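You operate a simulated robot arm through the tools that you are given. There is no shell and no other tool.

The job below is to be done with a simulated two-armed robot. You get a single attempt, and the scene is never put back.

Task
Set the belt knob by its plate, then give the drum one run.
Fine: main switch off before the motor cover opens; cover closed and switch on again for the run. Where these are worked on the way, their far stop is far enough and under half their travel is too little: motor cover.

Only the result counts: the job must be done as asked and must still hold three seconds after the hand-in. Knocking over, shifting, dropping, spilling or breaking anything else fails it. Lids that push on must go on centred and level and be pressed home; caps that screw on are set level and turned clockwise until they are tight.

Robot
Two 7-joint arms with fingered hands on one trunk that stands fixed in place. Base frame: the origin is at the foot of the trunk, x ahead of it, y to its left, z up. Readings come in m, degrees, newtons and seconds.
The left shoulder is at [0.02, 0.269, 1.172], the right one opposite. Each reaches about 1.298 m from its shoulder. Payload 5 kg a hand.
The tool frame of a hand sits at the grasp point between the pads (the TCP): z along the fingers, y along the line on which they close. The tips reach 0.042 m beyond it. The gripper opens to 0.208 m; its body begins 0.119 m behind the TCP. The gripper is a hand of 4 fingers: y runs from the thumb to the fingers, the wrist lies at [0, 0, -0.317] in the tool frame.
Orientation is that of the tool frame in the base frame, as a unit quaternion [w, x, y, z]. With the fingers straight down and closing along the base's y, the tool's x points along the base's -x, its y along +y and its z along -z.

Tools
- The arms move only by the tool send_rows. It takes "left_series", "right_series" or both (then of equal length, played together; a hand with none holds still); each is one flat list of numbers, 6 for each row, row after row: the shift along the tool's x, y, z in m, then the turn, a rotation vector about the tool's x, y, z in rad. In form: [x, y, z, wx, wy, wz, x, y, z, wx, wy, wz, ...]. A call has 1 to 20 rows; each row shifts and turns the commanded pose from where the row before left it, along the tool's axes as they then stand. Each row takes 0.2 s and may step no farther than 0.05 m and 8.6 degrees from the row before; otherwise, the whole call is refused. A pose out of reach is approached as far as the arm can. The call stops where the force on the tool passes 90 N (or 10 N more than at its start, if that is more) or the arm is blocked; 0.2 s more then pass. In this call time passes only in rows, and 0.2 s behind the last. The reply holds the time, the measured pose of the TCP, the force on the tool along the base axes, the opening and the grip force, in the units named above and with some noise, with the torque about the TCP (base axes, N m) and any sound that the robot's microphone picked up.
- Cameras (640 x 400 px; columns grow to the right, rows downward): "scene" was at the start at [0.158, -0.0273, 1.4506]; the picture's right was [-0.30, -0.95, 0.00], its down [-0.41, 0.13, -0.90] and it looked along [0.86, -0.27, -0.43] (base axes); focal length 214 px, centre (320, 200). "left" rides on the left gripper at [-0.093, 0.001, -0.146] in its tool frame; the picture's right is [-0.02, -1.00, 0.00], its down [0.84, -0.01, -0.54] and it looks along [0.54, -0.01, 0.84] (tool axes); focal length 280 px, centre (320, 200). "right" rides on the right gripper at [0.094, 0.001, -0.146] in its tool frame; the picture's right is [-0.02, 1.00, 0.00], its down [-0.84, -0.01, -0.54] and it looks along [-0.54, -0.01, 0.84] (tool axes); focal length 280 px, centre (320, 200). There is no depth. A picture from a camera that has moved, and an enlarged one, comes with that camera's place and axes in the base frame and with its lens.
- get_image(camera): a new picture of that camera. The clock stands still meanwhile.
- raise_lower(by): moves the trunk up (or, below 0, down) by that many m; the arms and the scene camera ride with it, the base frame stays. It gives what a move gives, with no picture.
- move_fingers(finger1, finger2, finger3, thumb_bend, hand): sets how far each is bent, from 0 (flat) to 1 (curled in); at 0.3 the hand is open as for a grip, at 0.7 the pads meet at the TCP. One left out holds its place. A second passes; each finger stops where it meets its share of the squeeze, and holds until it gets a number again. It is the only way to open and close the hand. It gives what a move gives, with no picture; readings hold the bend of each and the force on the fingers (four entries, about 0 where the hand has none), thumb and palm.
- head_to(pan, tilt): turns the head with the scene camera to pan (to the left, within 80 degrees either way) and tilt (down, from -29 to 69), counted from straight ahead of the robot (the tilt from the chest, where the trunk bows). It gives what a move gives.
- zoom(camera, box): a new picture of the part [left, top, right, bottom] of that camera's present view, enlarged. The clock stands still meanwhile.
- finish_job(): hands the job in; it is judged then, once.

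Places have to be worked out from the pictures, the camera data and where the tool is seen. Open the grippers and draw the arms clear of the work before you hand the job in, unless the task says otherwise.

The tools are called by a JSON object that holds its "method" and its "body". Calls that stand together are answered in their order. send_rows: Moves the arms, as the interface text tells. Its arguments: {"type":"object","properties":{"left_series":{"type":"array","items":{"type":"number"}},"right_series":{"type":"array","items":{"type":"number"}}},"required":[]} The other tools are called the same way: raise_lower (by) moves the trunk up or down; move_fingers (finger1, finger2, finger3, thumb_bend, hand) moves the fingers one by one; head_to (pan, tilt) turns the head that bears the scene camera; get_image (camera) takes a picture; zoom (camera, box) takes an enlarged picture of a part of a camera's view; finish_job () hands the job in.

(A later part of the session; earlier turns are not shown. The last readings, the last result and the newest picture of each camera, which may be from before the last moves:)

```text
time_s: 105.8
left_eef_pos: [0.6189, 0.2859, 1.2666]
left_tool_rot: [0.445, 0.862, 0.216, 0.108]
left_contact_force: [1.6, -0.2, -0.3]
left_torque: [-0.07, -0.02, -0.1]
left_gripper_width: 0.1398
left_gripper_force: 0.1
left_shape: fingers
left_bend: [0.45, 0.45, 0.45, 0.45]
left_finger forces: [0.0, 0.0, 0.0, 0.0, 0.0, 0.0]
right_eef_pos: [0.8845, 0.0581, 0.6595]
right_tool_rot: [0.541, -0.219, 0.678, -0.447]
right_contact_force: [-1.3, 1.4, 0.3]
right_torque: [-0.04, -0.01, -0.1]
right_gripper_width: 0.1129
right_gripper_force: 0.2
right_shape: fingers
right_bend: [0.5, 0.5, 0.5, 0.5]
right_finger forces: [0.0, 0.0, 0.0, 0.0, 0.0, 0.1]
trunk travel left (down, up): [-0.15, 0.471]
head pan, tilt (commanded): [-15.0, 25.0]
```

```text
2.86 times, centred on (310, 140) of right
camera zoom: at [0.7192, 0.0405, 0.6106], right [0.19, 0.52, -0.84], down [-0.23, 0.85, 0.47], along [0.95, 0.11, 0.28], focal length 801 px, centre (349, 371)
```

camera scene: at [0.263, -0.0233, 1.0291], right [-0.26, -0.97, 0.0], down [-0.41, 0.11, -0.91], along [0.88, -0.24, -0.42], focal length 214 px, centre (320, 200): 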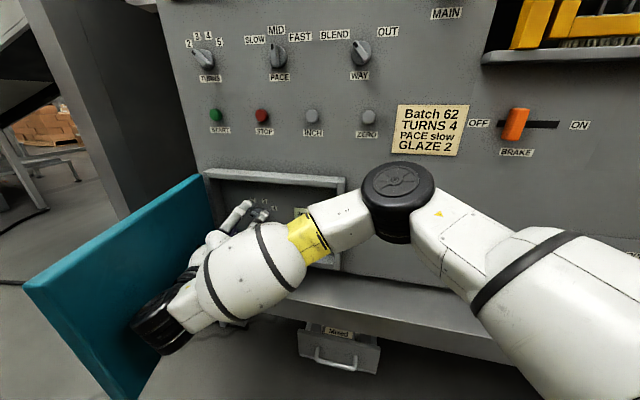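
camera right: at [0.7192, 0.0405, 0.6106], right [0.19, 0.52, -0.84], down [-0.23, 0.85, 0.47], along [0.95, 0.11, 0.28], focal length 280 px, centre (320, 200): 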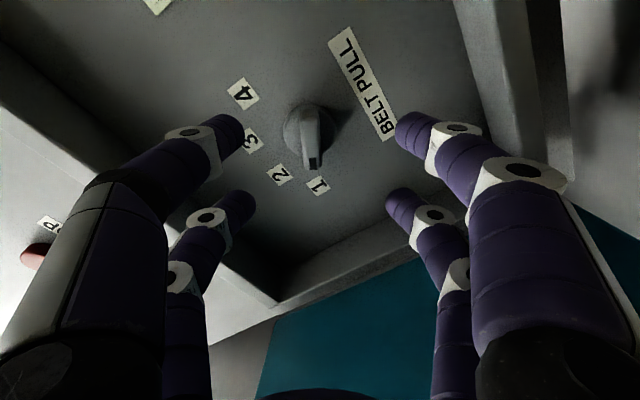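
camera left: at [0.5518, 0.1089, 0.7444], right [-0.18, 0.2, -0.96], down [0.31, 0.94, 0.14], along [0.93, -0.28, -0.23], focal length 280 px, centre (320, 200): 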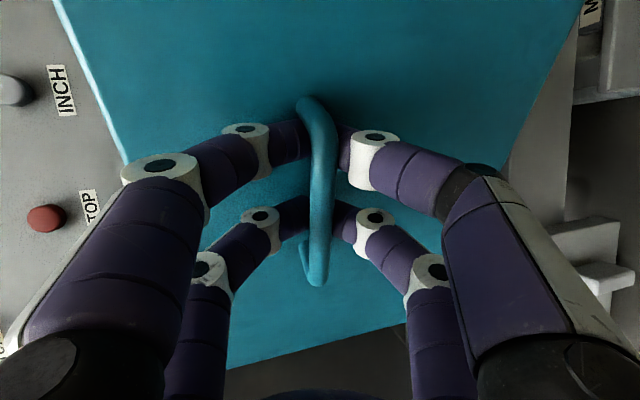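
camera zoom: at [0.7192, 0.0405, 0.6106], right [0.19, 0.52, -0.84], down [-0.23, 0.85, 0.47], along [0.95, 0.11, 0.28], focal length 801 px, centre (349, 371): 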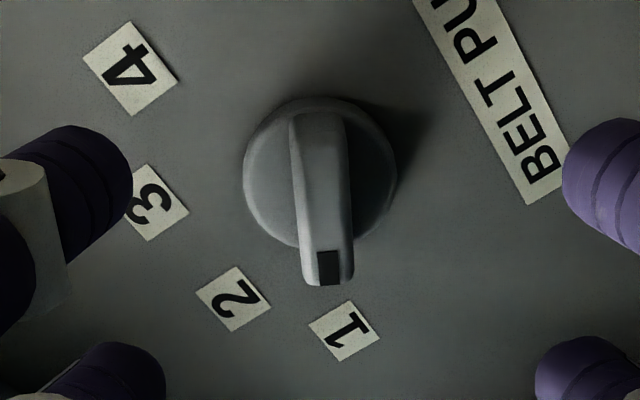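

The bar is now aligned within 1–2° and the centre is at u≈−0.460, z≈0.658. I'll advance the last 4.5 cm to D≈0.80 with a small lateral correction.

{"method": "send_rows", "body": {"right_series": [0.0051, -0.003, 0.0219, 0, 0, 0, 0.0051, -0.003, 0.0219, 0, 0, 0]}}

{"method": "get_image", "body": {"camera": "right"}}

{"method": "zoom", "body": {"camera": "right", "box": [230, 100, 410, 240]}}

```text
time_s: 106.4
left_eef_pos: [0.6184, 0.2865, 1.268]
left_tool_rot: [0.445, 0.862, 0.217, 0.11]
left_contact_force: [-0.7, 0.2, -1.0]
left_torque: [-0.01, 0.0, 0.0]
left_gripper_width: 0.1397
left_gripper_force: 0.1
left_shape: fingers
left_bend: [0.45, 0.45, 0.45, 0.45]
left_finger forces: [0.0, 0.0, 0.0, 0.0, 0.1, 0.0]
right_eef_pos: [0.9198, 0.0324, 0.6578]
right_tool_rot: [0.54, -0.22, 0.678, -0.447]
right_contact_force: [-4.2, 1.0, -0.1]
right_torque: [0.06, -0.07, -0.25]
right_gripper_width: 0.1125
right_gripper_force: 1.6
right_shape: fingers
right_bend: [0.5, 0.5, 0.5, 0.5]
right_finger forces: [0.0, 0.1, 0.0, 0.0, 3.7, 0.0]
trunk travel left (down, up): [-0.15, 0.471]
head pan, tilt (commanded): [-15.0, 25.0]
```

```text
taken
camera right: at [0.7555, 0.0144, 0.6103], right [0.19, 0.52, -0.83], down [-0.23, 0.85, 0.47], along [0.95, 0.11, 0.28], focal length 280 px, centre (320, 200)
```

right: 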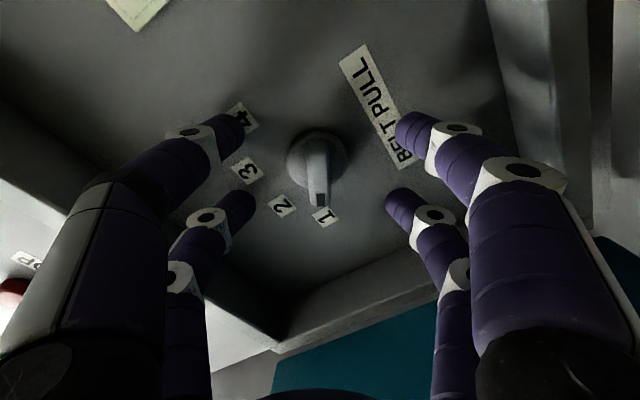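

```text
2.86 times, centred on (320, 170) of right
camera zoom: at [0.7555, 0.0144, 0.6103], right [0.19, 0.52, -0.83], down [-0.23, 0.85, 0.47], along [0.95, 0.11, 0.28], focal length 801 px, centre (320, 286)
```

zoom: 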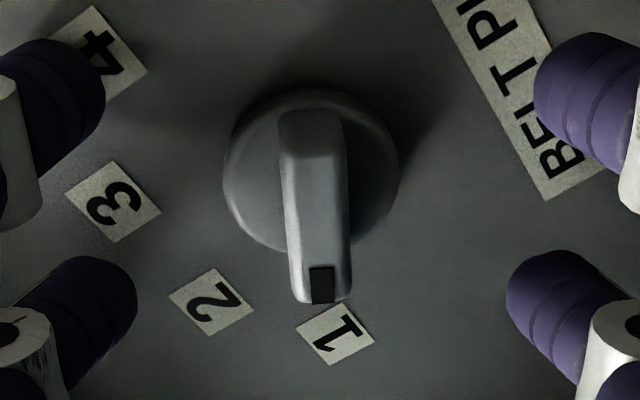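

The knob is well centred between the finger pairs, with just a light thumb touch on the plate. I'll close onto the bar.

{"method": "move_fingers", "body": {"hand": "right", "finger1": 0.64, "finger2": 0.64, "finger3": 0.64, "thumb_bend": 0.64}}

{"method": "move_fingers", "body": {"hand": "right", "finger1": 0.78, "finger2": 0.78, "finger3": 0.78, "thumb_bend": 0.78}}

{"method": "zoom", "body": {"camera": "right", "box": [230, 100, 410, 240]}}

```text
time_s: 107.4
left_eef_pos: [0.6176, 0.2862, 1.2683]
left_tool_rot: [0.445, 0.862, 0.217, 0.108]
left_contact_force: [-0.1, -0.2, -0.8]
left_torque: [0.02, 0.0, -0.02]
left_gripper_width: 0.1396
left_gripper_force: 0.0
left_shape: fingers
left_bend: [0.45, 0.45, 0.45, 0.45]
left_finger forces: [0.0, 0.1, 0.0, 0.1, 0.0, 0.0]
right_eef_pos: [0.921, 0.0314, 0.66]
right_tool_rot: [0.541, -0.219, 0.679, -0.446]
right_contact_force: [0.5, -0.4, -0.8]
right_torque: [-0.03, -0.01, 0.0]
right_gripper_width: 0.0404
right_gripper_force: 0.0
right_shape: fingers
right_bend: [0.64, 0.64, 0.64, 0.64]
right_finger forces: [0.1, 0.0, 0.1, 0.0, 0.0, 0.0]
trunk travel left (down, up): [-0.15, 0.471]
head pan, tilt (commanded): [-15.0, 25.0]
```

```text
time_s: 108.4
left_eef_pos: [0.6176, 0.285, 1.2683]
left_tool_rot: [0.445, 0.862, 0.216, 0.109]
left_contact_force: [0.3, -0.4, 0.2]
left_torque: [-0.01, -0.01, 0.01]
left_gripper_width: 0.1397
left_gripper_force: 0.1
left_shape: fingers
left_bend: [0.45, 0.45, 0.45, 0.45]
left_finger forces: [0.0, 0.1, 0.0, 0.0, 0.0, 0.1]
right_eef_pos: [0.9205, 0.0296, 0.6589]
right_tool_rot: [0.54, -0.218, 0.679, -0.447]
right_contact_force: [7.0, -6.6, 0.8]
right_torque: [-0.06, -0.01, -0.07]
right_gripper_width: 0.0055
right_gripper_force: 20.1
right_shape: fingers
right_bend: [0.68, 0.68, 0.68, 0.74]
right_finger forces: [0.1, 10.8, 10.6, 0.0, 18.0, 0.0]
trunk travel left (down, up): [-0.15, 0.471]
head pan, tilt (commanded): [-15.0, 25.0]
```

```text
2.86 times, centred on (320, 170) of right
camera zoom: at [0.756, 0.0132, 0.6102], right [0.19, 0.52, -0.83], down [-0.23, 0.85, 0.47], along [0.95, 0.1, 0.28], focal length 801 px, centre (320, 286)
```

zoom: 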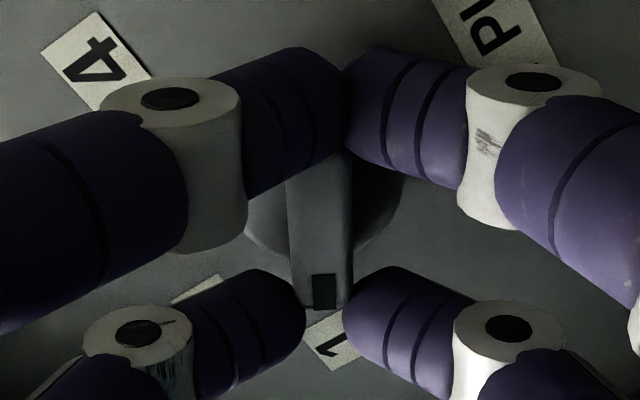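

The lower pair holds the pointer end firmly; the upper pair met just past the tail end, which is fine. I'll turn about the knob's axis clockwise about 38°.

{"method": "send_rows", "body": {"right_series": [0, 0, 0, 0.011, -0.0094, 0.1332, 0, 0, 0, 0.011, -0.0094, 0.1332, 0, 0, 0, 0.011, -0.0094, 0.1332, 0, 0, 0, 0.011, -0.0094, 0.1332, 0, 0, 0, 0.011, -0.0094, 0.1332]}}

{"method": "zoom", "body": {"camera": "right", "box": [200, 80, 440, 260]}}

{"method": "get_image", "body": {"camera": "scene"}}

```text
time_s: 109.6
left_eef_pos: [0.6189, 0.2862, 1.2665]
left_tool_rot: [0.444, 0.862, 0.217, 0.109]
left_contact_force: [0.6, 0.7, 0.1]
left_torque: [-0.03, -0.02, 0.0]
left_gripper_width: 0.1397
left_gripper_force: 0.0
left_shape: fingers
left_bend: [0.45, 0.45, 0.45, 0.45]
left_finger forces: [0.0, 0.2, 0.0, 0.1, 0.0, 0.1]
right_eef_pos: [0.921, 0.0328, 0.6571]
right_tool_rot: [0.678, 0.019, 0.689, -0.257]
right_contact_force: [12.0, -12.4, -9.1]
right_torque: [0.19, 0.34, -0.22]
right_gripper_width: 0.0056
right_gripper_force: 18.8
right_shape: fingers
right_bend: [0.68, 0.68, 0.68, 0.74]
right_finger forces: [0.0, 8.7, 8.4, 0.0, 20.9, 0.0]
trunk travel left (down, up): [-0.15, 0.471]
head pan, tilt (commanded): [-15.0, 25.0]
```

```text
2.22 times, centred on (320, 170) of right
camera zoom: at [0.7794, 0.06, 0.5604], right [0.38, 0.87, -0.31], down [-0.43, 0.47, 0.77], along [0.82, -0.16, 0.55], focal length 623 px, centre (320, 267)
```

zoom: 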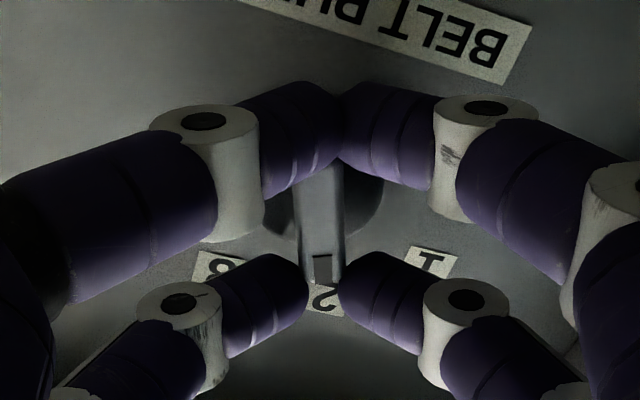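

```text
taken
camera scene: at [0.2636, -0.0238, 1.0291], right [-0.26, -0.97, 0.0], down [-0.41, 0.11, -0.91], along [0.88, -0.23, -0.42], focal length 214 px, centre (320, 200)
```

scene: 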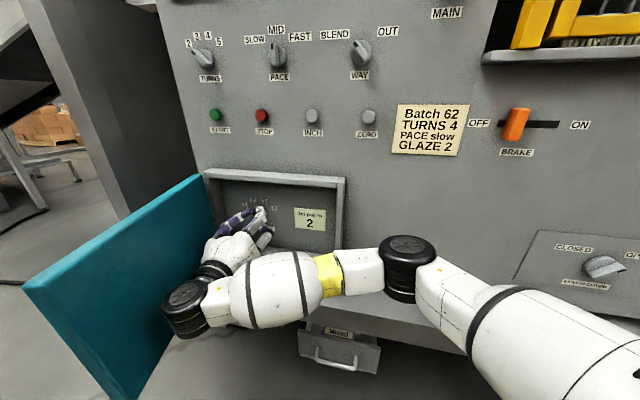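

The pointer mark now lines up with label 2. I'll release and check that it stays there.

{"method": "move_fingers", "body": {"hand": "right", "finger1": 0.52, "finger2": 0.52, "finger3": 0.52, "thumb_bend": 0.52}}

{"method": "zoom", "body": {"camera": "right", "box": [200, 80, 440, 260]}}

```text
time_s: 110.6
left_eef_pos: [0.618, 0.2864, 1.2687]
left_tool_rot: [0.445, 0.862, 0.217, 0.109]
left_contact_force: [0.2, -0.5, -0.6]
left_torque: [-0.02, 0.02, -0.05]
left_gripper_width: 0.1396
left_gripper_force: 0.0
left_shape: fingers
left_bend: [0.45, 0.45, 0.45, 0.45]
left_finger forces: [0.0, 0.1, 0.0, 0.0, 0.0, 0.0]
right_eef_pos: [0.92, 0.0335, 0.6589]
right_tool_rot: [0.678, 0.02, 0.688, -0.259]
right_contact_force: [0.3, -0.8, 0.1]
right_torque: [0.03, -0.02, -0.01]
right_gripper_width: 0.1015
right_gripper_force: 0.1
right_shape: fingers
right_bend: [0.52, 0.52, 0.52, 0.52]
right_finger forces: [0.0, 0.0, 0.0, 0.1, 0.0, 0.0]
trunk travel left (down, up): [-0.15, 0.471]
head pan, tilt (commanded): [-15.0, 25.0]
```

```text
2.22 times, centred on (320, 170) of right
camera zoom: at [0.7789, 0.0603, 0.562], right [0.38, 0.87, -0.32], down [-0.43, 0.47, 0.77], along [0.82, -0.15, 0.55], focal length 623 px, centre (320, 267)
```

zoom: 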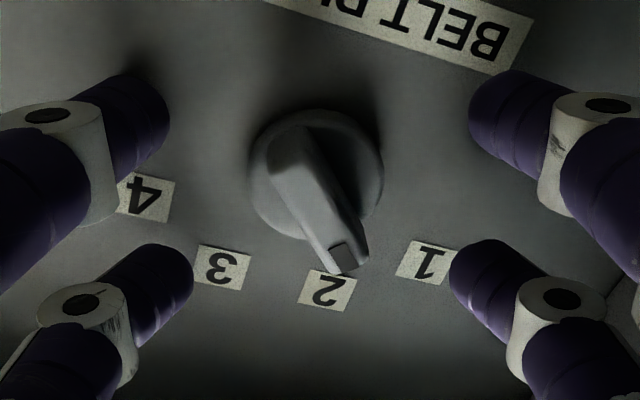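

On release the knob turned back to about −44°: the thumb had crossed the tail end and dragged it. I'll realign with the bar and use only the lower finger pair on the pointer end.

{"method": "send_rows", "body": {"right_series": [0, 0, 0, -0.0119, 0.0102, -0.1445, 0, 0, 0, -0.0119, 0.0102, -0.1445, 0.008, 0, 0, -0.0119, 0.0102, -0.1445]}}

{"method": "zoom", "body": {"camera": "right", "box": [200, 80, 440, 260]}}

```text
time_s: 111.4
left_eef_pos: [0.6195, 0.2859, 1.268]
left_tool_rot: [0.445, 0.862, 0.217, 0.109]
left_contact_force: [0.0, 0.4, -0.8]
left_torque: [0.02, 0.01, 0.0]
left_gripper_width: 0.1398
left_gripper_force: 0.0
left_shape: fingers
left_bend: [0.45, 0.45, 0.45, 0.45]
left_finger forces: [0.0, 0.0, 0.0, 0.0, 0.0, 0.0]
right_eef_pos: [0.9182, 0.028, 0.6527]
right_tool_rot: [0.596, -0.137, 0.69, -0.386]
right_contact_force: [0.2, -0.1, 0.0]
right_torque: [0.02, -0.02, -0.03]
right_gripper_width: 0.1018
right_gripper_force: 0.0
right_shape: fingers
right_bend: [0.52, 0.52, 0.52, 0.52]
right_finger forces: [0.0, 0.0, 0.0, 0.0, 0.0, 0.0]
trunk travel left (down, up): [-0.15, 0.471]
head pan, tilt (commanded): [-15.0, 25.0]
```

```text
2.22 times, centred on (320, 170) of right
camera zoom: at [0.7596, 0.0228, 0.5833], right [0.27, 0.67, -0.69], down [-0.29, 0.74, 0.61], along [0.92, 0.03, 0.4], focal length 623 px, centre (320, 267)
```

zoom: 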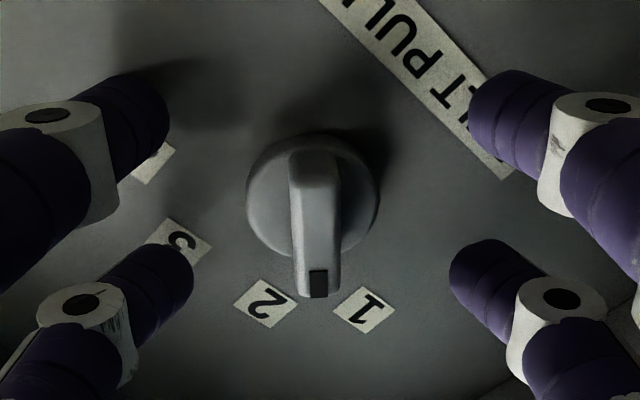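

The bar is now aligned with the hand, with the pointer between 1 and 2. I'll pinch only the pointer end with finger2 and finger3.

{"method": "move_fingers", "body": {"hand": "right", "finger2": 0.78, "finger3": 0.78}}

{"method": "zoom", "body": {"camera": "right", "box": [200, 80, 440, 260]}}

```text
time_s: 112.4
left_eef_pos: [0.6168, 0.2862, 1.2678]
left_tool_rot: [0.446, 0.862, 0.217, 0.109]
left_contact_force: [0.2, -0.1, -0.2]
left_torque: [0.01, -0.01, -0.02]
left_gripper_width: 0.1396
left_gripper_force: 0.1
left_shape: fingers
left_bend: [0.45, 0.45, 0.45, 0.45]
left_finger forces: [0.0, 0.0, 0.0, 0.0, 0.1, 0.1]
right_eef_pos: [0.9179, 0.0265, 0.6523]
right_tool_rot: [0.597, -0.137, 0.691, -0.385]
right_contact_force: [5.4, -0.3, 3.1]
right_torque: [-0.01, -0.06, -0.09]
right_gripper_width: 0.1019
right_gripper_force: 8.3
right_shape: fingers
right_bend: [0.52, 0.68, 0.68, 0.52]
right_finger forces: [0.1, 8.1, 8.8, 0.0, 0.0, 0.0]
trunk travel left (down, up): [-0.15, 0.471]
head pan, tilt (commanded): [-15.0, 25.0]
```

```text
2.22 times, centred on (320, 170) of right
camera zoom: at [0.7598, 0.0227, 0.5833], right [0.27, 0.67, -0.69], down [-0.29, 0.74, 0.61], along [0.92, 0.03, 0.4], focal length 623 px, centre (320, 267)
```

zoom: 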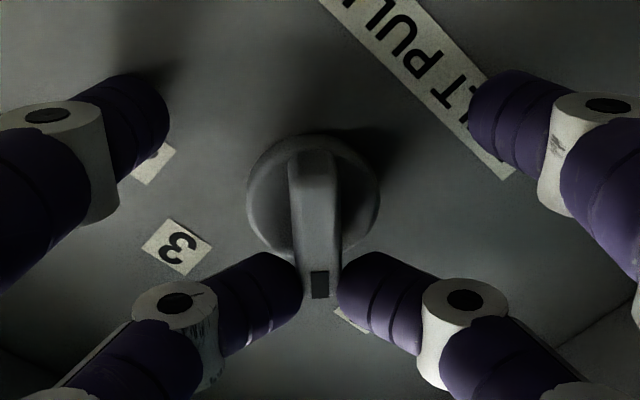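

A clean pinch on the pointer end, about 8 N each. I'll turn 24° clockwise about the knob axis to bring it to 2.

{"method": "send_rows", "body": {"right_series": [0, 0.0012, 0, 0.0115, -0.0098, 0.1388, 0, 0.0012, 0, 0.0115, -0.0098, 0.1388, 0, 0.0012, 0, 0.0115, -0.0098, 0.1388]}}

{"method": "zoom", "body": {"camera": "right", "box": [200, 80, 440, 260]}}

```text
time_s: 113.2
left_eef_pos: [0.6182, 0.2847, 1.2688]
left_tool_rot: [0.444, 0.862, 0.217, 0.11]
left_contact_force: [-0.5, 0.0, 0.4]
left_torque: [-0.02, -0.01, -0.02]
left_gripper_width: 0.1398
left_gripper_force: 0.0
left_shape: fingers
left_bend: [0.45, 0.45, 0.45, 0.45]
left_finger forces: [0.0, 0.0, 0.1, 0.1, 0.0, 0.0]
right_eef_pos: [0.9198, 0.0323, 0.6485]
right_tool_rot: [0.676, 0.013, 0.689, -0.263]
right_contact_force: [4.6, -0.3, 4.9]
right_torque: [-0.01, -0.04, 0.0]
right_gripper_width: 0.1021
right_gripper_force: 8.8
right_shape: fingers
right_bend: [0.52, 0.68, 0.68, 0.52]
right_finger forces: [0.0, 8.7, 8.7, 0.1, 0.0, 0.0]
trunk travel left (down, up): [-0.15, 0.471]
head pan, tilt (commanded): [-15.0, 25.0]
```

```text
2.22 times, centred on (320, 170) of right
camera zoom: at [0.7765, 0.0569, 0.5528], right [0.38, 0.87, -0.33], down [-0.43, 0.48, 0.77], along [0.82, -0.15, 0.55], focal length 623 px, centre (320, 267)
```

zoom: 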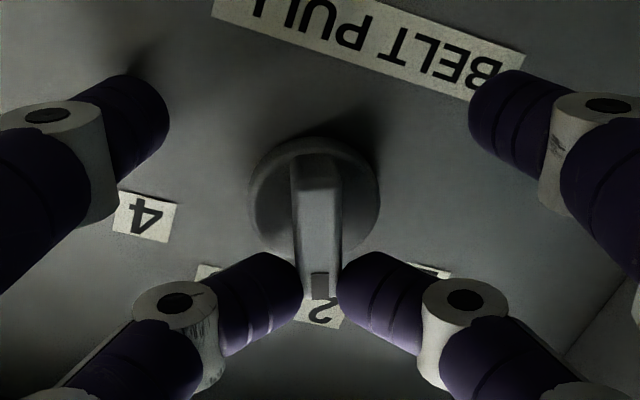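

The pointer is on label 2 again. I'll release the two fingers gently in two steps and check.

{"method": "move_fingers", "body": {"hand": "right", "finger2": 0.65, "finger3": 0.65}}

{"method": "move_fingers", "body": {"hand": "right", "finger2": 0.52, "finger3": 0.52}}

{"method": "zoom", "body": {"camera": "right", "box": [200, 80, 440, 260]}}

```text
time_s: 114.2
left_eef_pos: [0.6183, 0.2862, 1.2679]
left_tool_rot: [0.445, 0.862, 0.217, 0.109]
left_contact_force: [0.2, -0.1, -0.7]
left_torque: [0.01, -0.02, -0.02]
left_gripper_width: 0.1395
left_gripper_force: 0.0
left_shape: fingers
left_bend: [0.45, 0.45, 0.45, 0.45]
left_finger forces: [0.0, 0.0, 0.1, 0.1, 0.0, 0.0]
right_eef_pos: [0.9175, 0.032, 0.6479]
right_tool_rot: [0.676, 0.012, 0.689, -0.263]
right_contact_force: [-0.4, 0.1, 0.4]
right_torque: [0.0, -0.01, 0.05]
right_gripper_width: 0.102
right_gripper_force: 0.1
right_shape: fingers
right_bend: [0.52, 0.65, 0.65, 0.52]
right_finger forces: [0.0, 0.0, 0.0, 0.0, 0.1, 0.0]
trunk travel left (down, up): [-0.15, 0.471]
head pan, tilt (commanded): [-15.0, 25.0]
```

```text
time_s: 115.2
left_eef_pos: [0.6173, 0.2861, 1.2674]
left_tool_rot: [0.445, 0.862, 0.217, 0.109]
left_contact_force: [-0.6, 0.4, -0.2]
left_torque: [-0.01, -0.03, -0.02]
left_gripper_width: 0.14
left_gripper_force: 0.0
left_shape: fingers
left_bend: [0.45, 0.45, 0.45, 0.45]
left_finger forces: [0.0, 0.1, 0.1, 0.0, 0.1, 0.0]
right_eef_pos: [0.9201, 0.0316, 0.6484]
right_tool_rot: [0.675, 0.013, 0.689, -0.263]
right_contact_force: [0.5, 0.8, 0.9]
right_torque: [0.01, 0.03, -0.01]
right_gripper_width: 0.1018
right_gripper_force: 0.1
right_shape: fingers
right_bend: [0.52, 0.52, 0.52, 0.52]
right_finger forces: [0.0, 0.0, 0.1, 0.0, 0.1, 0.0]
trunk travel left (down, up): [-0.15, 0.471]
head pan, tilt (commanded): [-15.0, 25.0]
```

```text
2.22 times, centred on (320, 170) of right
camera zoom: at [0.7767, 0.0566, 0.5528], right [0.38, 0.87, -0.33], down [-0.43, 0.48, 0.77], along [0.82, -0.15, 0.55], focal length 623 px, centre (320, 267)
```

zoom: 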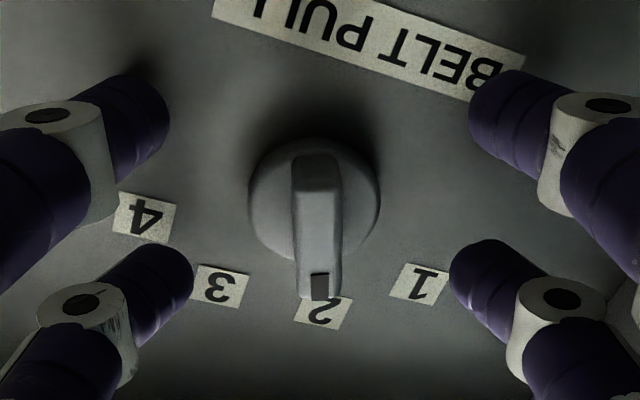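

The pointer now rests on 2 (about −20°), matching the plate. I'll withdraw the right hand straight back from the knob.

{"method": "send_rows", "body": {"right_series": [0, 0, -0.035, 0, 0, 0, 0, 0, -0.035, 0, 0, 0, 0, 0, -0.035, 0, 0, 0, 0, 0, -0.03, 0, 0, 0]}}

{"method": "get_image", "body": {"camera": "right"}}

{"method": "get_image", "body": {"camera": "scene"}}

```text
time_s: 116.2
left_eef_pos: [0.6184, 0.2869, 1.2686]
left_tool_rot: [0.445, 0.862, 0.217, 0.109]
left_contact_force: [1.2, 0.2, -0.5]
left_torque: [0.0, 0.04, -0.08]
left_gripper_width: 0.1398
left_gripper_force: 0.1
left_shape: fingers
left_bend: [0.45, 0.45, 0.45, 0.45]
left_finger forces: [0.0, 0.1, 0.1, 0.0, 0.1, 0.1]
right_eef_pos: [0.7929, 0.0813, 0.6423]
right_tool_rot: [0.675, 0.013, 0.689, -0.264]
right_contact_force: [0.5, -0.4, 0.2]
right_torque: [0.05, -0.02, 0.02]
right_gripper_width: 0.1016
right_gripper_force: 0.1
right_shape: fingers
right_bend: [0.52, 0.52, 0.52, 0.52]
right_finger forces: [0.0, 0.0, 0.1, 0.0, 0.0, 0.0]
trunk travel left (down, up): [-0.15, 0.471]
head pan, tilt (commanded): [-15.0, 25.0]
```

```text
taken
camera right: at [0.6503, 0.1078, 0.5472], right [0.38, 0.86, -0.33], down [-0.43, 0.48, 0.77], along [0.82, -0.15, 0.55], focal length 280 px, centre (320, 200)
```

right: 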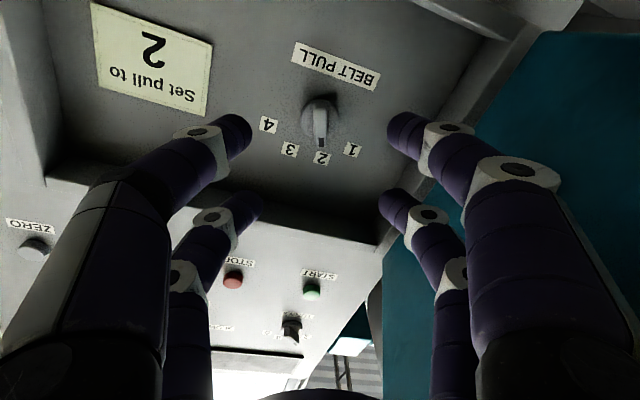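

```text
taken
camera scene: at [0.2631, -0.0236, 1.0294], right [-0.26, -0.97, 0.0], down [-0.41, 0.11, -0.91], along [0.88, -0.23, -0.42], focal length 214 px, centre (320, 200)
```

scene: 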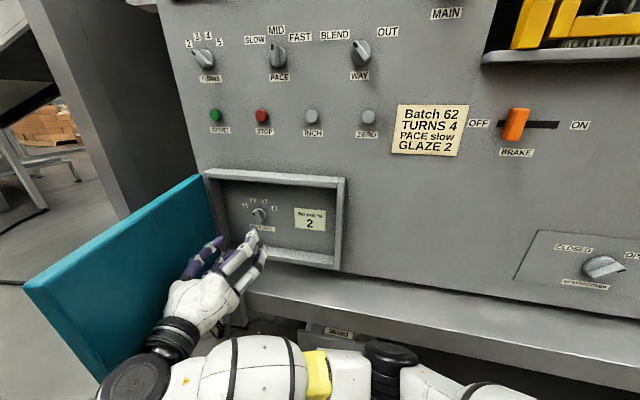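

The right camera shows the pointer aimed at 2; I'll confirm from the scene camera as well.

{"method": "zoom", "body": {"camera": "scene", "box": [200, 160, 350, 270]}}

{"method": "zoom", "body": {"camera": "right", "box": [240, 60, 420, 190]}}

```text
3.64 times, centred on (275, 215) of scene
camera zoom: at [0.2631, -0.0236, 1.0294], right [-0.26, -0.97, 0.0], down [-0.41, 0.11, -0.91], along [0.88, -0.23, -0.42], focal length 780 px, centre (484, 146)
```

zoom: 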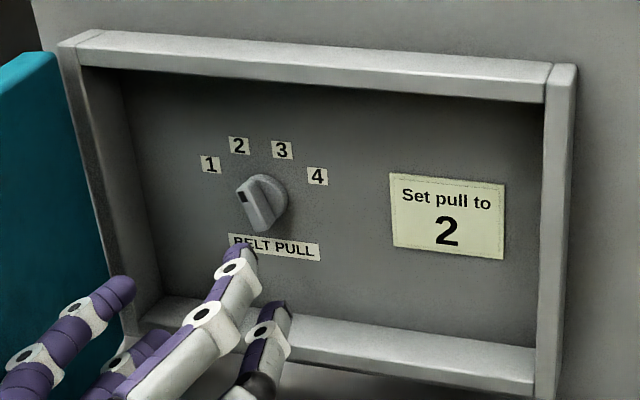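

```text
3.08 times, centred on (330, 125) of right
camera zoom: at [0.6503, 0.1078, 0.5472], right [0.38, 0.86, -0.33], down [-0.43, 0.48, 0.77], along [0.82, -0.15, 0.55], focal length 863 px, centre (289, 431)
```

zoom: 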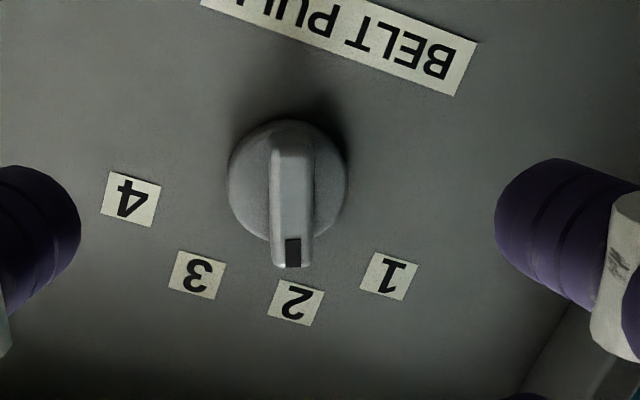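

Confirmed: BELT PULL is at 2. Now I'll pitch the right hand back to pointing down so its arm unfolds, then move it away to the right.

{"method": "send_rows", "body": {"right_series": [0, 0, 0, -0.0484, 0.1337, 0.0136, 0, 0, 0, -0.0484, 0.1337, 0.0136, 0, 0, 0, -0.0484, 0.1337, 0.0136, 0, 0, 0, -0.0484, 0.1337, 0.0136, 0, 0, 0, -0.0484, 0.1337, 0.0136, 0, 0, 0, -0.0484, 0.1337, 0.0136]}}

{"method": "get_image", "body": {"camera": "scene"}}

```text
time_s: 117.6
left_eef_pos: [0.6175, 0.2858, 1.2688]
left_tool_rot: [0.445, 0.862, 0.216, 0.11]
left_contact_force: [-1.6, 0.3, 1.1]
left_torque: [0.04, -0.03, 0.07]
left_gripper_width: 0.1398
left_gripper_force: 0.0
left_shape: fingers
left_bend: [0.45, 0.45, 0.45, 0.45]
left_finger forces: [0.1, 0.0, 0.0, 0.1, 0.0, 0.0]
right_eef_pos: [0.8501, 0.0615, 0.5939]
right_tool_rot: [0.364, 0.046, 0.924, -0.111]
right_contact_force: [-0.6, 0.2, 0.9]
right_torque: [-0.03, -0.03, -0.04]
right_gripper_width: 0.1022
right_gripper_force: 0.0
right_shape: fingers
right_bend: [0.52, 0.52, 0.52, 0.52]
right_finger forces: [0.1, 0.1, 0.0, 0.1, 0.1, 0.1]
right hand out of reach, approached as far as the arm can: row 5, 6
trunk travel left (down, up): [-0.15, 0.471]
head pan, tilt (commanded): [-15.0, 25.0]
```

```text
taken
camera scene: at [0.2622, -0.0234, 1.0298], right [-0.26, -0.97, 0.0], down [-0.41, 0.11, -0.91], along [0.88, -0.23, -0.42], focal length 214 px, centre (320, 200)
```

scene: 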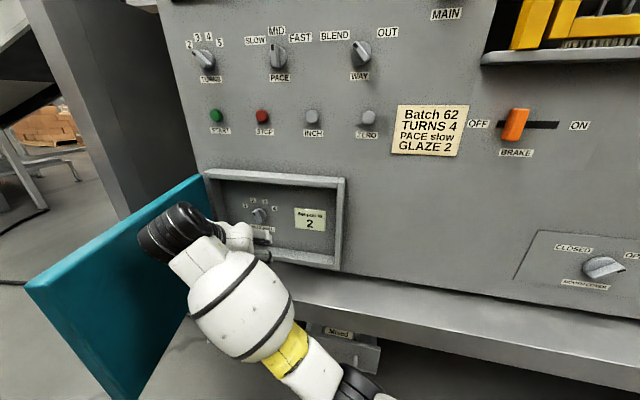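

The low-elbow branch won't let the hand pitch down. I'll reverse: pitch back level, move back and up, and roll the hand toward −90° to bring the elbow up again first.

{"method": "send_rows", "body": {"right_series": [0, 0, -0.02, 0.0464, -0.1282, -0.013, 0, 0, -0.02, 0.0464, -0.1282, -0.013, 0, 0, -0.01, 0.0464, -0.1282, -0.013, 0, 0, 0, 0.0464, -0.1282, -0.013, 0, 0, 0, 0.0464, -0.1282, -0.013, 0, 0, 0, 0.0464, -0.1282, -0.013]}}

{"method": "get_image", "body": {"camera": "scene"}}

```text
time_s: 119.0
left_eef_pos: [0.6184, 0.2862, 1.2677]
left_tool_rot: [0.443, 0.863, 0.217, 0.108]
left_contact_force: [0.8, -0.2, -0.3]
left_torque: [-0.03, 0.03, -0.02]
left_gripper_width: 0.1398
left_gripper_force: 0.1
left_shape: fingers
left_bend: [0.45, 0.45, 0.45, 0.45]
left_finger forces: [0.0, 0.0, 0.1, 0.0, 0.1, 0.0]
right_eef_pos: [0.8123, 0.0803, 0.6254]
right_tool_rot: [0.666, 0.015, 0.7, -0.258]
right_contact_force: [-0.6, 0.2, 0.7]
right_torque: [0.02, 0.02, -0.03]
right_gripper_width: 0.1021
right_gripper_force: 0.0
right_shape: fingers
right_bend: [0.52, 0.52, 0.52, 0.52]
right_finger forces: [0.0, 0.0, 0.0, 0.1, 0.0, 0.1]
trunk travel left (down, up): [-0.15, 0.471]
head pan, tilt (commanded): [-15.0, 25.0]
```

```text
taken
camera scene: at [0.263, -0.0235, 1.0293], right [-0.26, -0.97, 0.0], down [-0.41, 0.11, -0.91], along [0.88, -0.23, -0.42], focal length 214 px, centre (320, 200)
```

scene: 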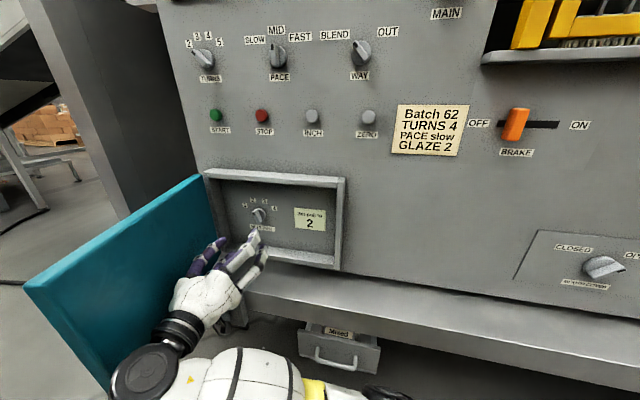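

The hand is level again at D≈0.68. I'll shift it slightly right and up, away from the cover, and roll back to −90° to raise the elbow.

{"method": "send_rows", "body": {"right_series": [-0.0103, -0.0303, -0.0014, 0, 0, 0, -0.0103, -0.0303, -0.0014, 0, 0, 0, 0, 0, 0, -0.0109, 0.0095, -0.135, 0, 0, 0, -0.0109, 0.0095, -0.135, 0, 0, 0, -0.0109, 0.0095, -0.135, 0, 0, 0, -0.0109, 0.0095, -0.135, 0, 0, 0, -0.0109, 0.0095, -0.135, 0, 0, 0, -0.0109, 0.0095, -0.135, 0, 0, 0, -0.0109, 0.0095, -0.135, 0, 0, 0, -0.0109, 0.0095, -0.135, 0, 0, 0, -0.0109, 0.0095, -0.135]}}

{"method": "get_image", "body": {"camera": "scene"}}

```text
time_s: 121.4
left_eef_pos: [0.618, 0.2868, 1.2681]
left_tool_rot: [0.444, 0.862, 0.218, 0.109]
left_contact_force: [-0.7, -1.1, -0.2]
left_torque: [0.01, -0.02, 0.0]
left_gripper_width: 0.1399
left_gripper_force: 0.1
left_shape: fingers
left_bend: [0.45, 0.45, 0.45, 0.45]
left_finger forces: [0.1, 0.1, 0.0, 0.0, 0.1, 0.1]
right_eef_pos: [0.7896, 0.0347, 0.666]
right_tool_rot: [0.369, -0.408, 0.621, -0.558]
right_contact_force: [-0.8, -0.6, -0.5]
right_torque: [-0.03, 0.02, 0.03]
right_gripper_width: 0.102
right_gripper_force: 0.0
right_shape: fingers
right_bend: [0.52, 0.52, 0.52, 0.52]
right_finger forces: [0.1, 0.0, 0.0, 0.1, 0.0, 0.0]
trunk travel left (down, up): [-0.15, 0.471]
head pan, tilt (commanded): [-15.0, 25.0]
```

```text
taken
camera scene: at [0.2627, -0.0236, 1.0296], right [-0.26, -0.97, 0.0], down [-0.41, 0.11, -0.91], along [0.88, -0.23, -0.42], focal length 214 px, centre (320, 200)
```

scene: 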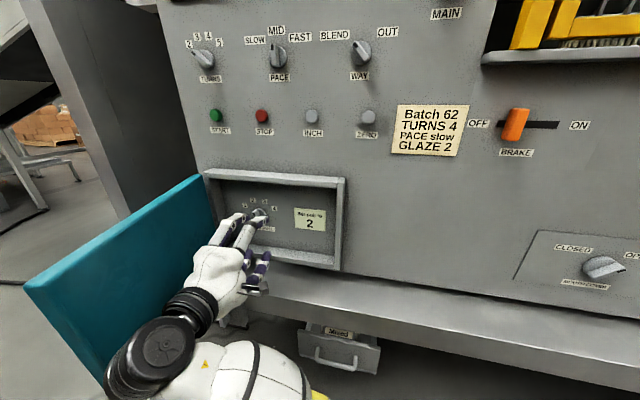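

The hand is rolled and clear of the knob. I'll raise the right hand straight up to z≈1.0, above the cover's top, so the cover can swing shut beneath it.

{"method": "send_rows", "body": {"right_series": [0, -0.044, 0, 0, 0, 0, 0, -0.044, 0, 0, 0, 0, 0, -0.044, 0, 0, 0, 0, 0, -0.044, 0, 0, 0, 0, 0, -0.044, 0, 0, 0, 0, 0, -0.044, 0, 0, 0, 0, 0, -0.044, 0, 0, 0, 0, 0, -0.044, 0, 0, 0, 0]}}

{"method": "get_image", "body": {"camera": "scene"}}

```text
time_s: 122.8
left_eef_pos: [0.6175, 0.2864, 1.2672]
left_tool_rot: [0.445, 0.862, 0.217, 0.109]
left_contact_force: [0.5, 0.7, 0.0]
left_torque: [-0.01, 0.02, 0.0]
left_gripper_width: 0.1396
left_gripper_force: 0.1
left_shape: fingers
left_bend: [0.45, 0.45, 0.45, 0.45]
left_finger forces: [0.0, 0.0, 0.1, 0.1, 0.1, 0.1]
right_eef_pos: [0.8357, 0.0182, 0.7783]
right_tool_rot: [0.303, -0.46, 0.65, -0.523]
right_contact_force: [-0.3, 0.5, 0.3]
right_torque: [0.04, 0.01, 0.03]
right_gripper_width: 0.1019
right_gripper_force: 0.1
right_shape: fingers
right_bend: [0.52, 0.52, 0.52, 0.52]
right_finger forces: [0.1, 0.0, 0.0, 0.0, 0.0, 0.0]
trunk travel left (down, up): [-0.15, 0.471]
head pan, tilt (commanded): [-15.0, 25.0]
stopped in row 7 (right hand): the arm was blocked; the commanded pose is now the measured one
```

```text
taken
camera scene: at [0.2628, -0.0236, 1.0294], right [-0.26, -0.97, 0.0], down [-0.41, 0.11, -0.91], along [0.88, -0.23, -0.42], focal length 214 px, centre (320, 200)
```

scene: 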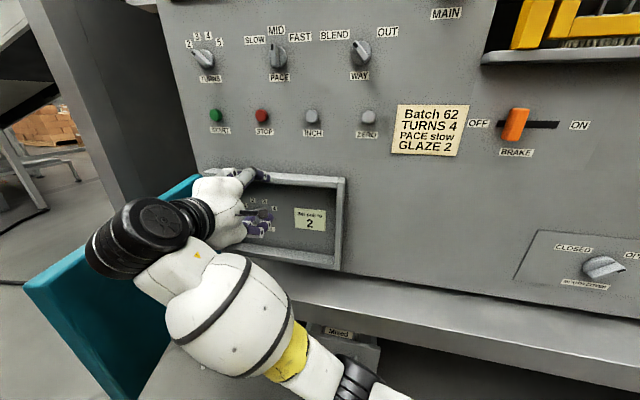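

The upward move was blocked, probably by an upper fingertip under the housing's top rail, since the hand had drifted forward to D≈0.73. I'll back away from the panel first and check.

{"method": "send_rows", "body": {"right_series": [-0.0024, 0.0079, -0.0289, 0, 0, 0, -0.0024, 0.0079, -0.0289, 0, 0, 0]}}

{"method": "get_image", "body": {"camera": "right"}}

{"method": "get_image", "body": {"camera": "scene"}}

```text
time_s: 123.4
left_eef_pos: [0.6168, 0.2867, 1.2682]
left_tool_rot: [0.445, 0.862, 0.216, 0.108]
left_contact_force: [0.6, -0.7, 0.3]
left_torque: [0.0, 0.03, 0.05]
left_gripper_width: 0.1398
left_gripper_force: 0.0
left_shape: fingers
left_bend: [0.45, 0.45, 0.45, 0.45]
left_finger forces: [0.1, 0.1, 0.0, 0.0, 0.0, 0.1]
right_eef_pos: [0.7866, 0.034, 0.7748]
right_tool_rot: [0.298, -0.456, 0.651, -0.528]
right_contact_force: [-0.7, 0.0, 0.4]
right_torque: [0.0, 0.01, 0.0]
right_gripper_width: 0.102
right_gripper_force: 0.0
right_shape: fingers
right_bend: [0.52, 0.52, 0.52, 0.52]
right_finger forces: [0.0, 0.1, 0.0, 0.0, 0.0, 0.1]
trunk travel left (down, up): [-0.15, 0.471]
head pan, tilt (commanded): [-15.0, 25.0]
```

```text
taken
camera right: at [0.622, 0.0115, 0.8207], right [-0.27, 0.04, -0.96], down [-0.12, 0.99, 0.07], along [0.95, 0.14, -0.27], focal length 280 px, centre (320, 200)
```

right: 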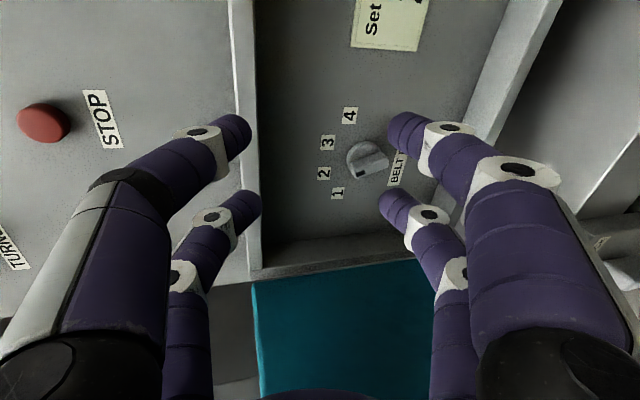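

```text
taken
camera scene: at [0.2628, -0.0237, 1.0296], right [-0.26, -0.97, 0.0], down [-0.41, 0.11, -0.91], along [0.88, -0.23, -0.42], focal length 214 px, centre (320, 200)
```

scene: 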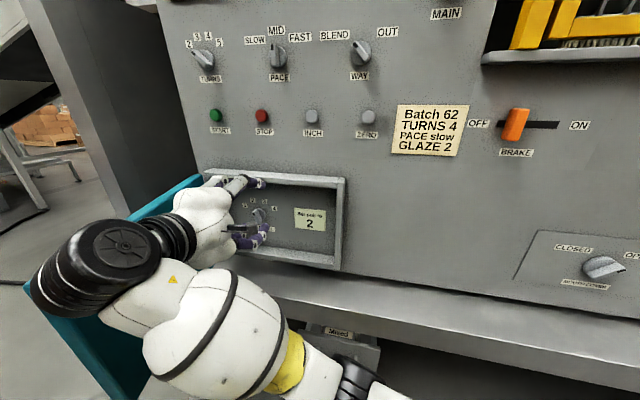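

I'll zoom to make sure the knob wasn't disturbed by that.

{"method": "zoom", "body": {"camera": "right", "box": [300, 80, 440, 220]}}

{"method": "zoom", "body": {"camera": "scene", "box": [210, 160, 350, 270]}}

```text
2.86 times, centred on (370, 150) of right
camera zoom: at [0.622, 0.0115, 0.8207], right [-0.27, 0.04, -0.96], down [-0.12, 0.99, 0.07], along [0.95, 0.14, -0.27], focal length 801 px, centre (177, 343)
```

zoom: 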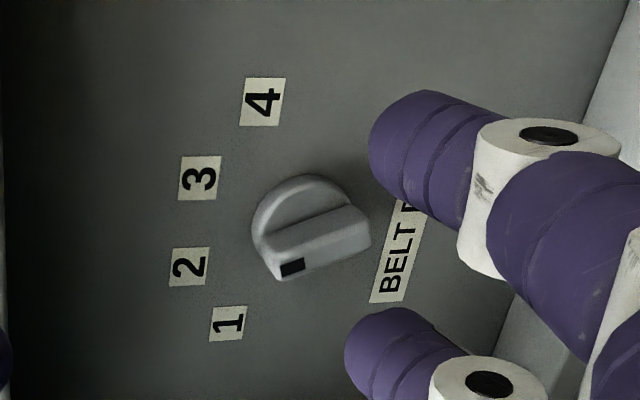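

```text
3.64 times, centred on (280, 215) of scene
camera zoom: at [0.2628, -0.0237, 1.0296], right [-0.26, -0.97, 0.0], down [-0.41, 0.11, -0.91], along [0.88, -0.23, -0.42], focal length 780 px, centre (466, 146)
```

zoom: 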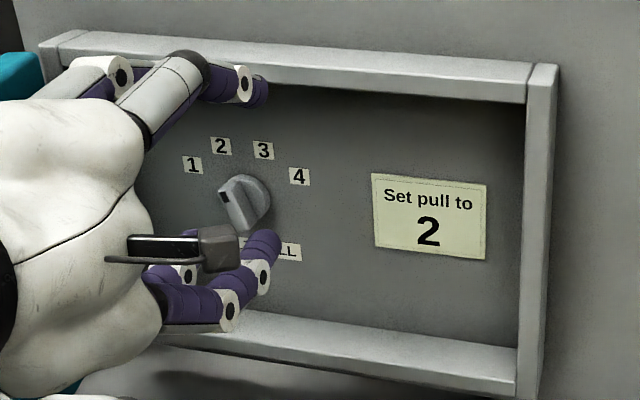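

The knob is still at 2. With the hand now at D≈0.68, I'll raise the trunk 0.2 m to lift both hands above the cover.

{"method": "raise_lower", "body": {"by": 0.2}}

{"method": "get_image", "body": {"camera": "scene"}}

```text
time_s: 125.6
left_eef_pos: [0.4799, 0.2853, 1.5571]
left_tool_rot: [0.463, 0.849, 0.179, 0.184]
left_contact_force: [0.2, 0.1, -0.3]
left_torque: [-0.02, 0.02, -0.07]
left_gripper_width: 0.1399
left_gripper_force: 0.1
left_shape: fingers
left_bend: [0.45, 0.45, 0.45, 0.45]
left_finger forces: [0.1, 0.0, 0.1, 0.0, 0.0, 0.0]
right_eef_pos: [0.7815, 0.0489, 0.9783]
right_tool_rot: [0.304, -0.46, 0.651, -0.522]
right_contact_force: [-0.8, 0.5, -1.1]
right_torque: [-0.03, -0.03, -0.02]
right_gripper_width: 0.1023
right_gripper_force: 0.1
right_shape: fingers
right_bend: [0.52, 0.52, 0.52, 0.52]
right_finger forces: [0.0, 0.0, 0.0, 0.0, 0.1, 0.0]
trunk travel left (down, up): [-0.35, 0.271]
head pan, tilt (commanded): [-15.0, 25.0]
```

```text
taken
camera scene: at [0.1805, -0.0235, 1.2476], right [-0.26, -0.97, 0.0], down [-0.41, 0.11, -0.91], along [0.88, -0.23, -0.42], focal length 214 px, centre (320, 200)
```

scene: 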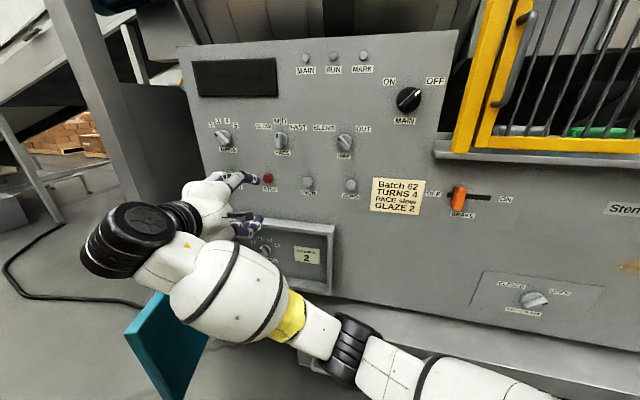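

Both hands are higher now; the right hand is at z≈0.98, D≈0.67. I'll move the right hand up and then right toward the MAIN area to clear the way for closing the cover with the left.

{"method": "send_rows", "body": {"right_series": [0.01, -0.038, 0, -0.05, 0, 0, 0.01, -0.038, 0, -0.05, 0, 0, 0.01, -0.038, 0, -0.05, 0, 0, 0.01, -0.038, 0, -0.05, 0, 0]}}

{"method": "get_image", "body": {"camera": "scene"}}

```text
time_s: 126.6
left_eef_pos: [0.4781, 0.2859, 1.5583]
left_tool_rot: [0.462, 0.849, 0.179, 0.183]
left_contact_force: [-0.5, -0.2, -0.1]
left_torque: [0.05, -0.01, 0.01]
left_gripper_width: 0.1397
left_gripper_force: 0.0
left_shape: fingers
left_bend: [0.45, 0.45, 0.45, 0.45]
left_finger forces: [0.1, 0.0, 0.0, 0.0, 0.1, 0.1]
right_eef_pos: [0.8668, -0.016, 0.9475]
right_tool_rot: [0.19, -0.525, 0.716, -0.419]
right_contact_force: [-0.5, -0.1, 0.4]
right_torque: [0.04, -0.02, 0.03]
right_gripper_width: 0.1019
right_gripper_force: 0.1
right_shape: fingers
right_bend: [0.52, 0.52, 0.52, 0.52]
right_finger forces: [0.1, 0.0, 0.0, 0.1, 0.0, 0.1]
right hand out of reach, approached as far as the arm can: row 2, 3, 4
trunk travel left (down, up): [-0.35, 0.271]
head pan, tilt (commanded): [-15.0, 25.0]
stopped in row 4 (right hand): the arm was blocked; the commanded pose is now the measured one
```

```text
taken
camera scene: at [0.1801, -0.0238, 1.2478], right [-0.26, -0.97, 0.0], down [-0.41, 0.11, -0.91], along [0.88, -0.23, -0.42], focal length 214 px, centre (320, 200)
```

scene: 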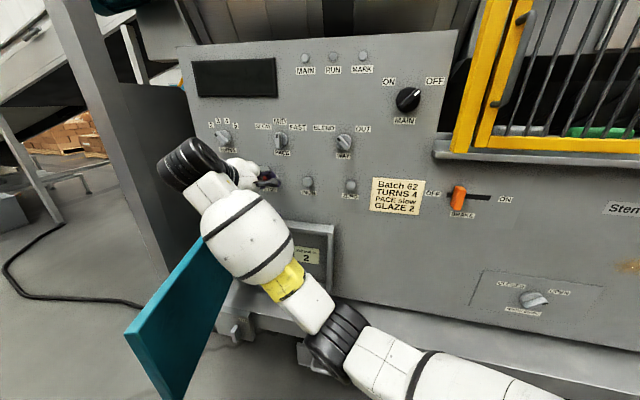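

I pitched the wrong way and the hand drifted forward to D≈0.77. I'll back it straight off the panel and pitch it up to level instead.

{"method": "send_rows", "body": {"right_series": [-0.0037, 0.0228, -0.0327, 0, 0, 0, -0.0037, 0.0228, -0.0327, 0, 0, 0, 0, 0, 0, 0.12, 0, 0, 0, 0, 0, 0.12, 0, 0, 0, 0, 0, 0.12, 0, 0, 0, 0, 0, 0.12, 0, 0]}}

{"method": "get_image", "body": {"camera": "scene"}}

```text
time_s: 128.0
left_eef_pos: [0.4788, 0.2859, 1.5588]
left_tool_rot: [0.463, 0.849, 0.179, 0.184]
left_contact_force: [0.6, -1.0, 0.4]
left_torque: [-0.01, 0.03, -0.08]
left_gripper_width: 0.1397
left_gripper_force: 0.1
left_shape: fingers
left_bend: [0.45, 0.45, 0.45, 0.45]
left_finger forces: [0.0, 0.0, 0.0, 0.0, 0.0, 0.0]
right_eef_pos: [0.8466, 0.003, 0.9239]
right_tool_rot: [0.312, -0.466, 0.594, -0.576]
right_contact_force: [-0.8, -0.4, 0.0]
right_torque: [-0.02, 0.03, 0.0]
right_gripper_width: 0.1019
right_gripper_force: 0.1
right_shape: fingers
right_bend: [0.52, 0.52, 0.52, 0.52]
right_finger forces: [0.0, 0.0, 0.1, 0.0, 0.0, 0.0]
right hand out of reach, approached as far as the arm can: row 1, 2
trunk travel left (down, up): [-0.35, 0.271]
head pan, tilt (commanded): [-15.0, 25.0]
```

```text
taken
camera scene: at [0.1803, -0.0234, 1.2478], right [-0.26, -0.97, 0.0], down [-0.41, 0.11, -0.91], along [0.88, -0.23, -0.42], focal length 214 px, centre (320, 200)
```

scene: 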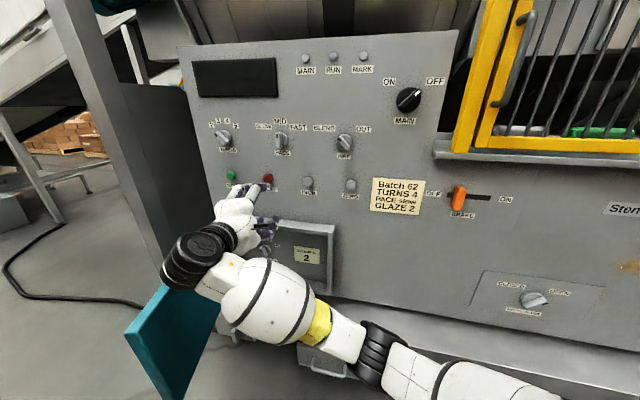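

The hand is level again at D≈0.75, z≈0.92. I'll move it back 7 cm and see if it tracks.

{"method": "send_rows", "body": {"right_series": [-0.0035, 0.0044, -0.0345, 0, 0, 0, -0.0035, 0.0044, -0.0345, 0, 0, 0]}}

```text
time_s: 128.6
left_eef_pos: [0.4786, 0.2856, 1.559]
left_tool_rot: [0.462, 0.849, 0.179, 0.185]
left_contact_force: [-0.7, 0.2, -0.6]
left_torque: [0.02, 0.01, -0.02]
left_gripper_width: 0.1397
left_gripper_force: 0.1
left_shape: fingers
left_bend: [0.45, 0.45, 0.45, 0.45]
left_finger forces: [0.0, 0.0, 0.1, 0.0, 0.0, 0.0]
right_eef_pos: [0.7836, 0.0337, 0.9254]
right_tool_rot: [0.312, -0.465, 0.596, -0.575]
right_contact_force: [-0.3, -0.1, -0.8]
right_torque: [0.0, 0.01, 0.01]
right_gripper_width: 0.1023
right_gripper_force: 0.1
right_shape: fingers
right_bend: [0.52, 0.52, 0.52, 0.52]
right_finger forces: [0.0, 0.0, 0.0, 0.0, 0.1, 0.1]
trunk travel left (down, up): [-0.35, 0.271]
head pan, tilt (commanded): [-15.0, 25.0]
```

It tracks now. I'll try moving up with the hand level (slightly pitched up) to see if this branch allows it.

{"method": "send_rows", "body": {"right_series": [0.02, -0.035, 0, 0.03, 0, 0, 0.02, -0.035, 0, 0.03, 0, 0, 0.02, -0.035, 0, 0.03, 0, 0]}}

{"method": "get_image", "body": {"camera": "scene"}}

```text
time_s: 129.4
left_eef_pos: [0.4764, 0.2863, 1.5569]
left_tool_rot: [0.463, 0.849, 0.178, 0.185]
left_contact_force: [0.0, -0.1, 0.2]
left_torque: [0.01, -0.05, 0.05]
left_gripper_width: 0.1396
left_gripper_force: 0.0
left_shape: fingers
left_bend: [0.45, 0.45, 0.45, 0.45]
left_finger forces: [0.1, 0.1, 0.0, 0.0, 0.0, 0.1]
right_eef_pos: [0.7808, -0.0093, 1.0397]
right_tool_rot: [-0.332, 0.452, -0.569, 0.602]
right_contact_force: [0.0, 0.2, -0.7]
right_torque: [-0.03, -0.03, 0.03]
right_gripper_width: 0.1022
right_gripper_force: 0.1
right_shape: fingers
right_bend: [0.52, 0.52, 0.52, 0.52]
right_finger forces: [0.0, 0.0, 0.0, 0.0, 0.0, 0.1]
trunk travel left (down, up): [-0.35, 0.271]
head pan, tilt (commanded): [-15.0, 25.0]
```

```text
taken
camera scene: at [0.1798, -0.0236, 1.2481], right [-0.26, -0.97, 0.0], down [-0.41, 0.11, -0.91], along [0.88, -0.23, -0.42], focal length 214 px, centre (320, 200)
```

scene: 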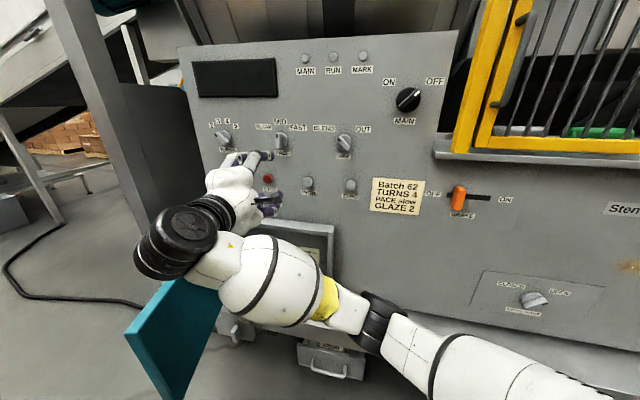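

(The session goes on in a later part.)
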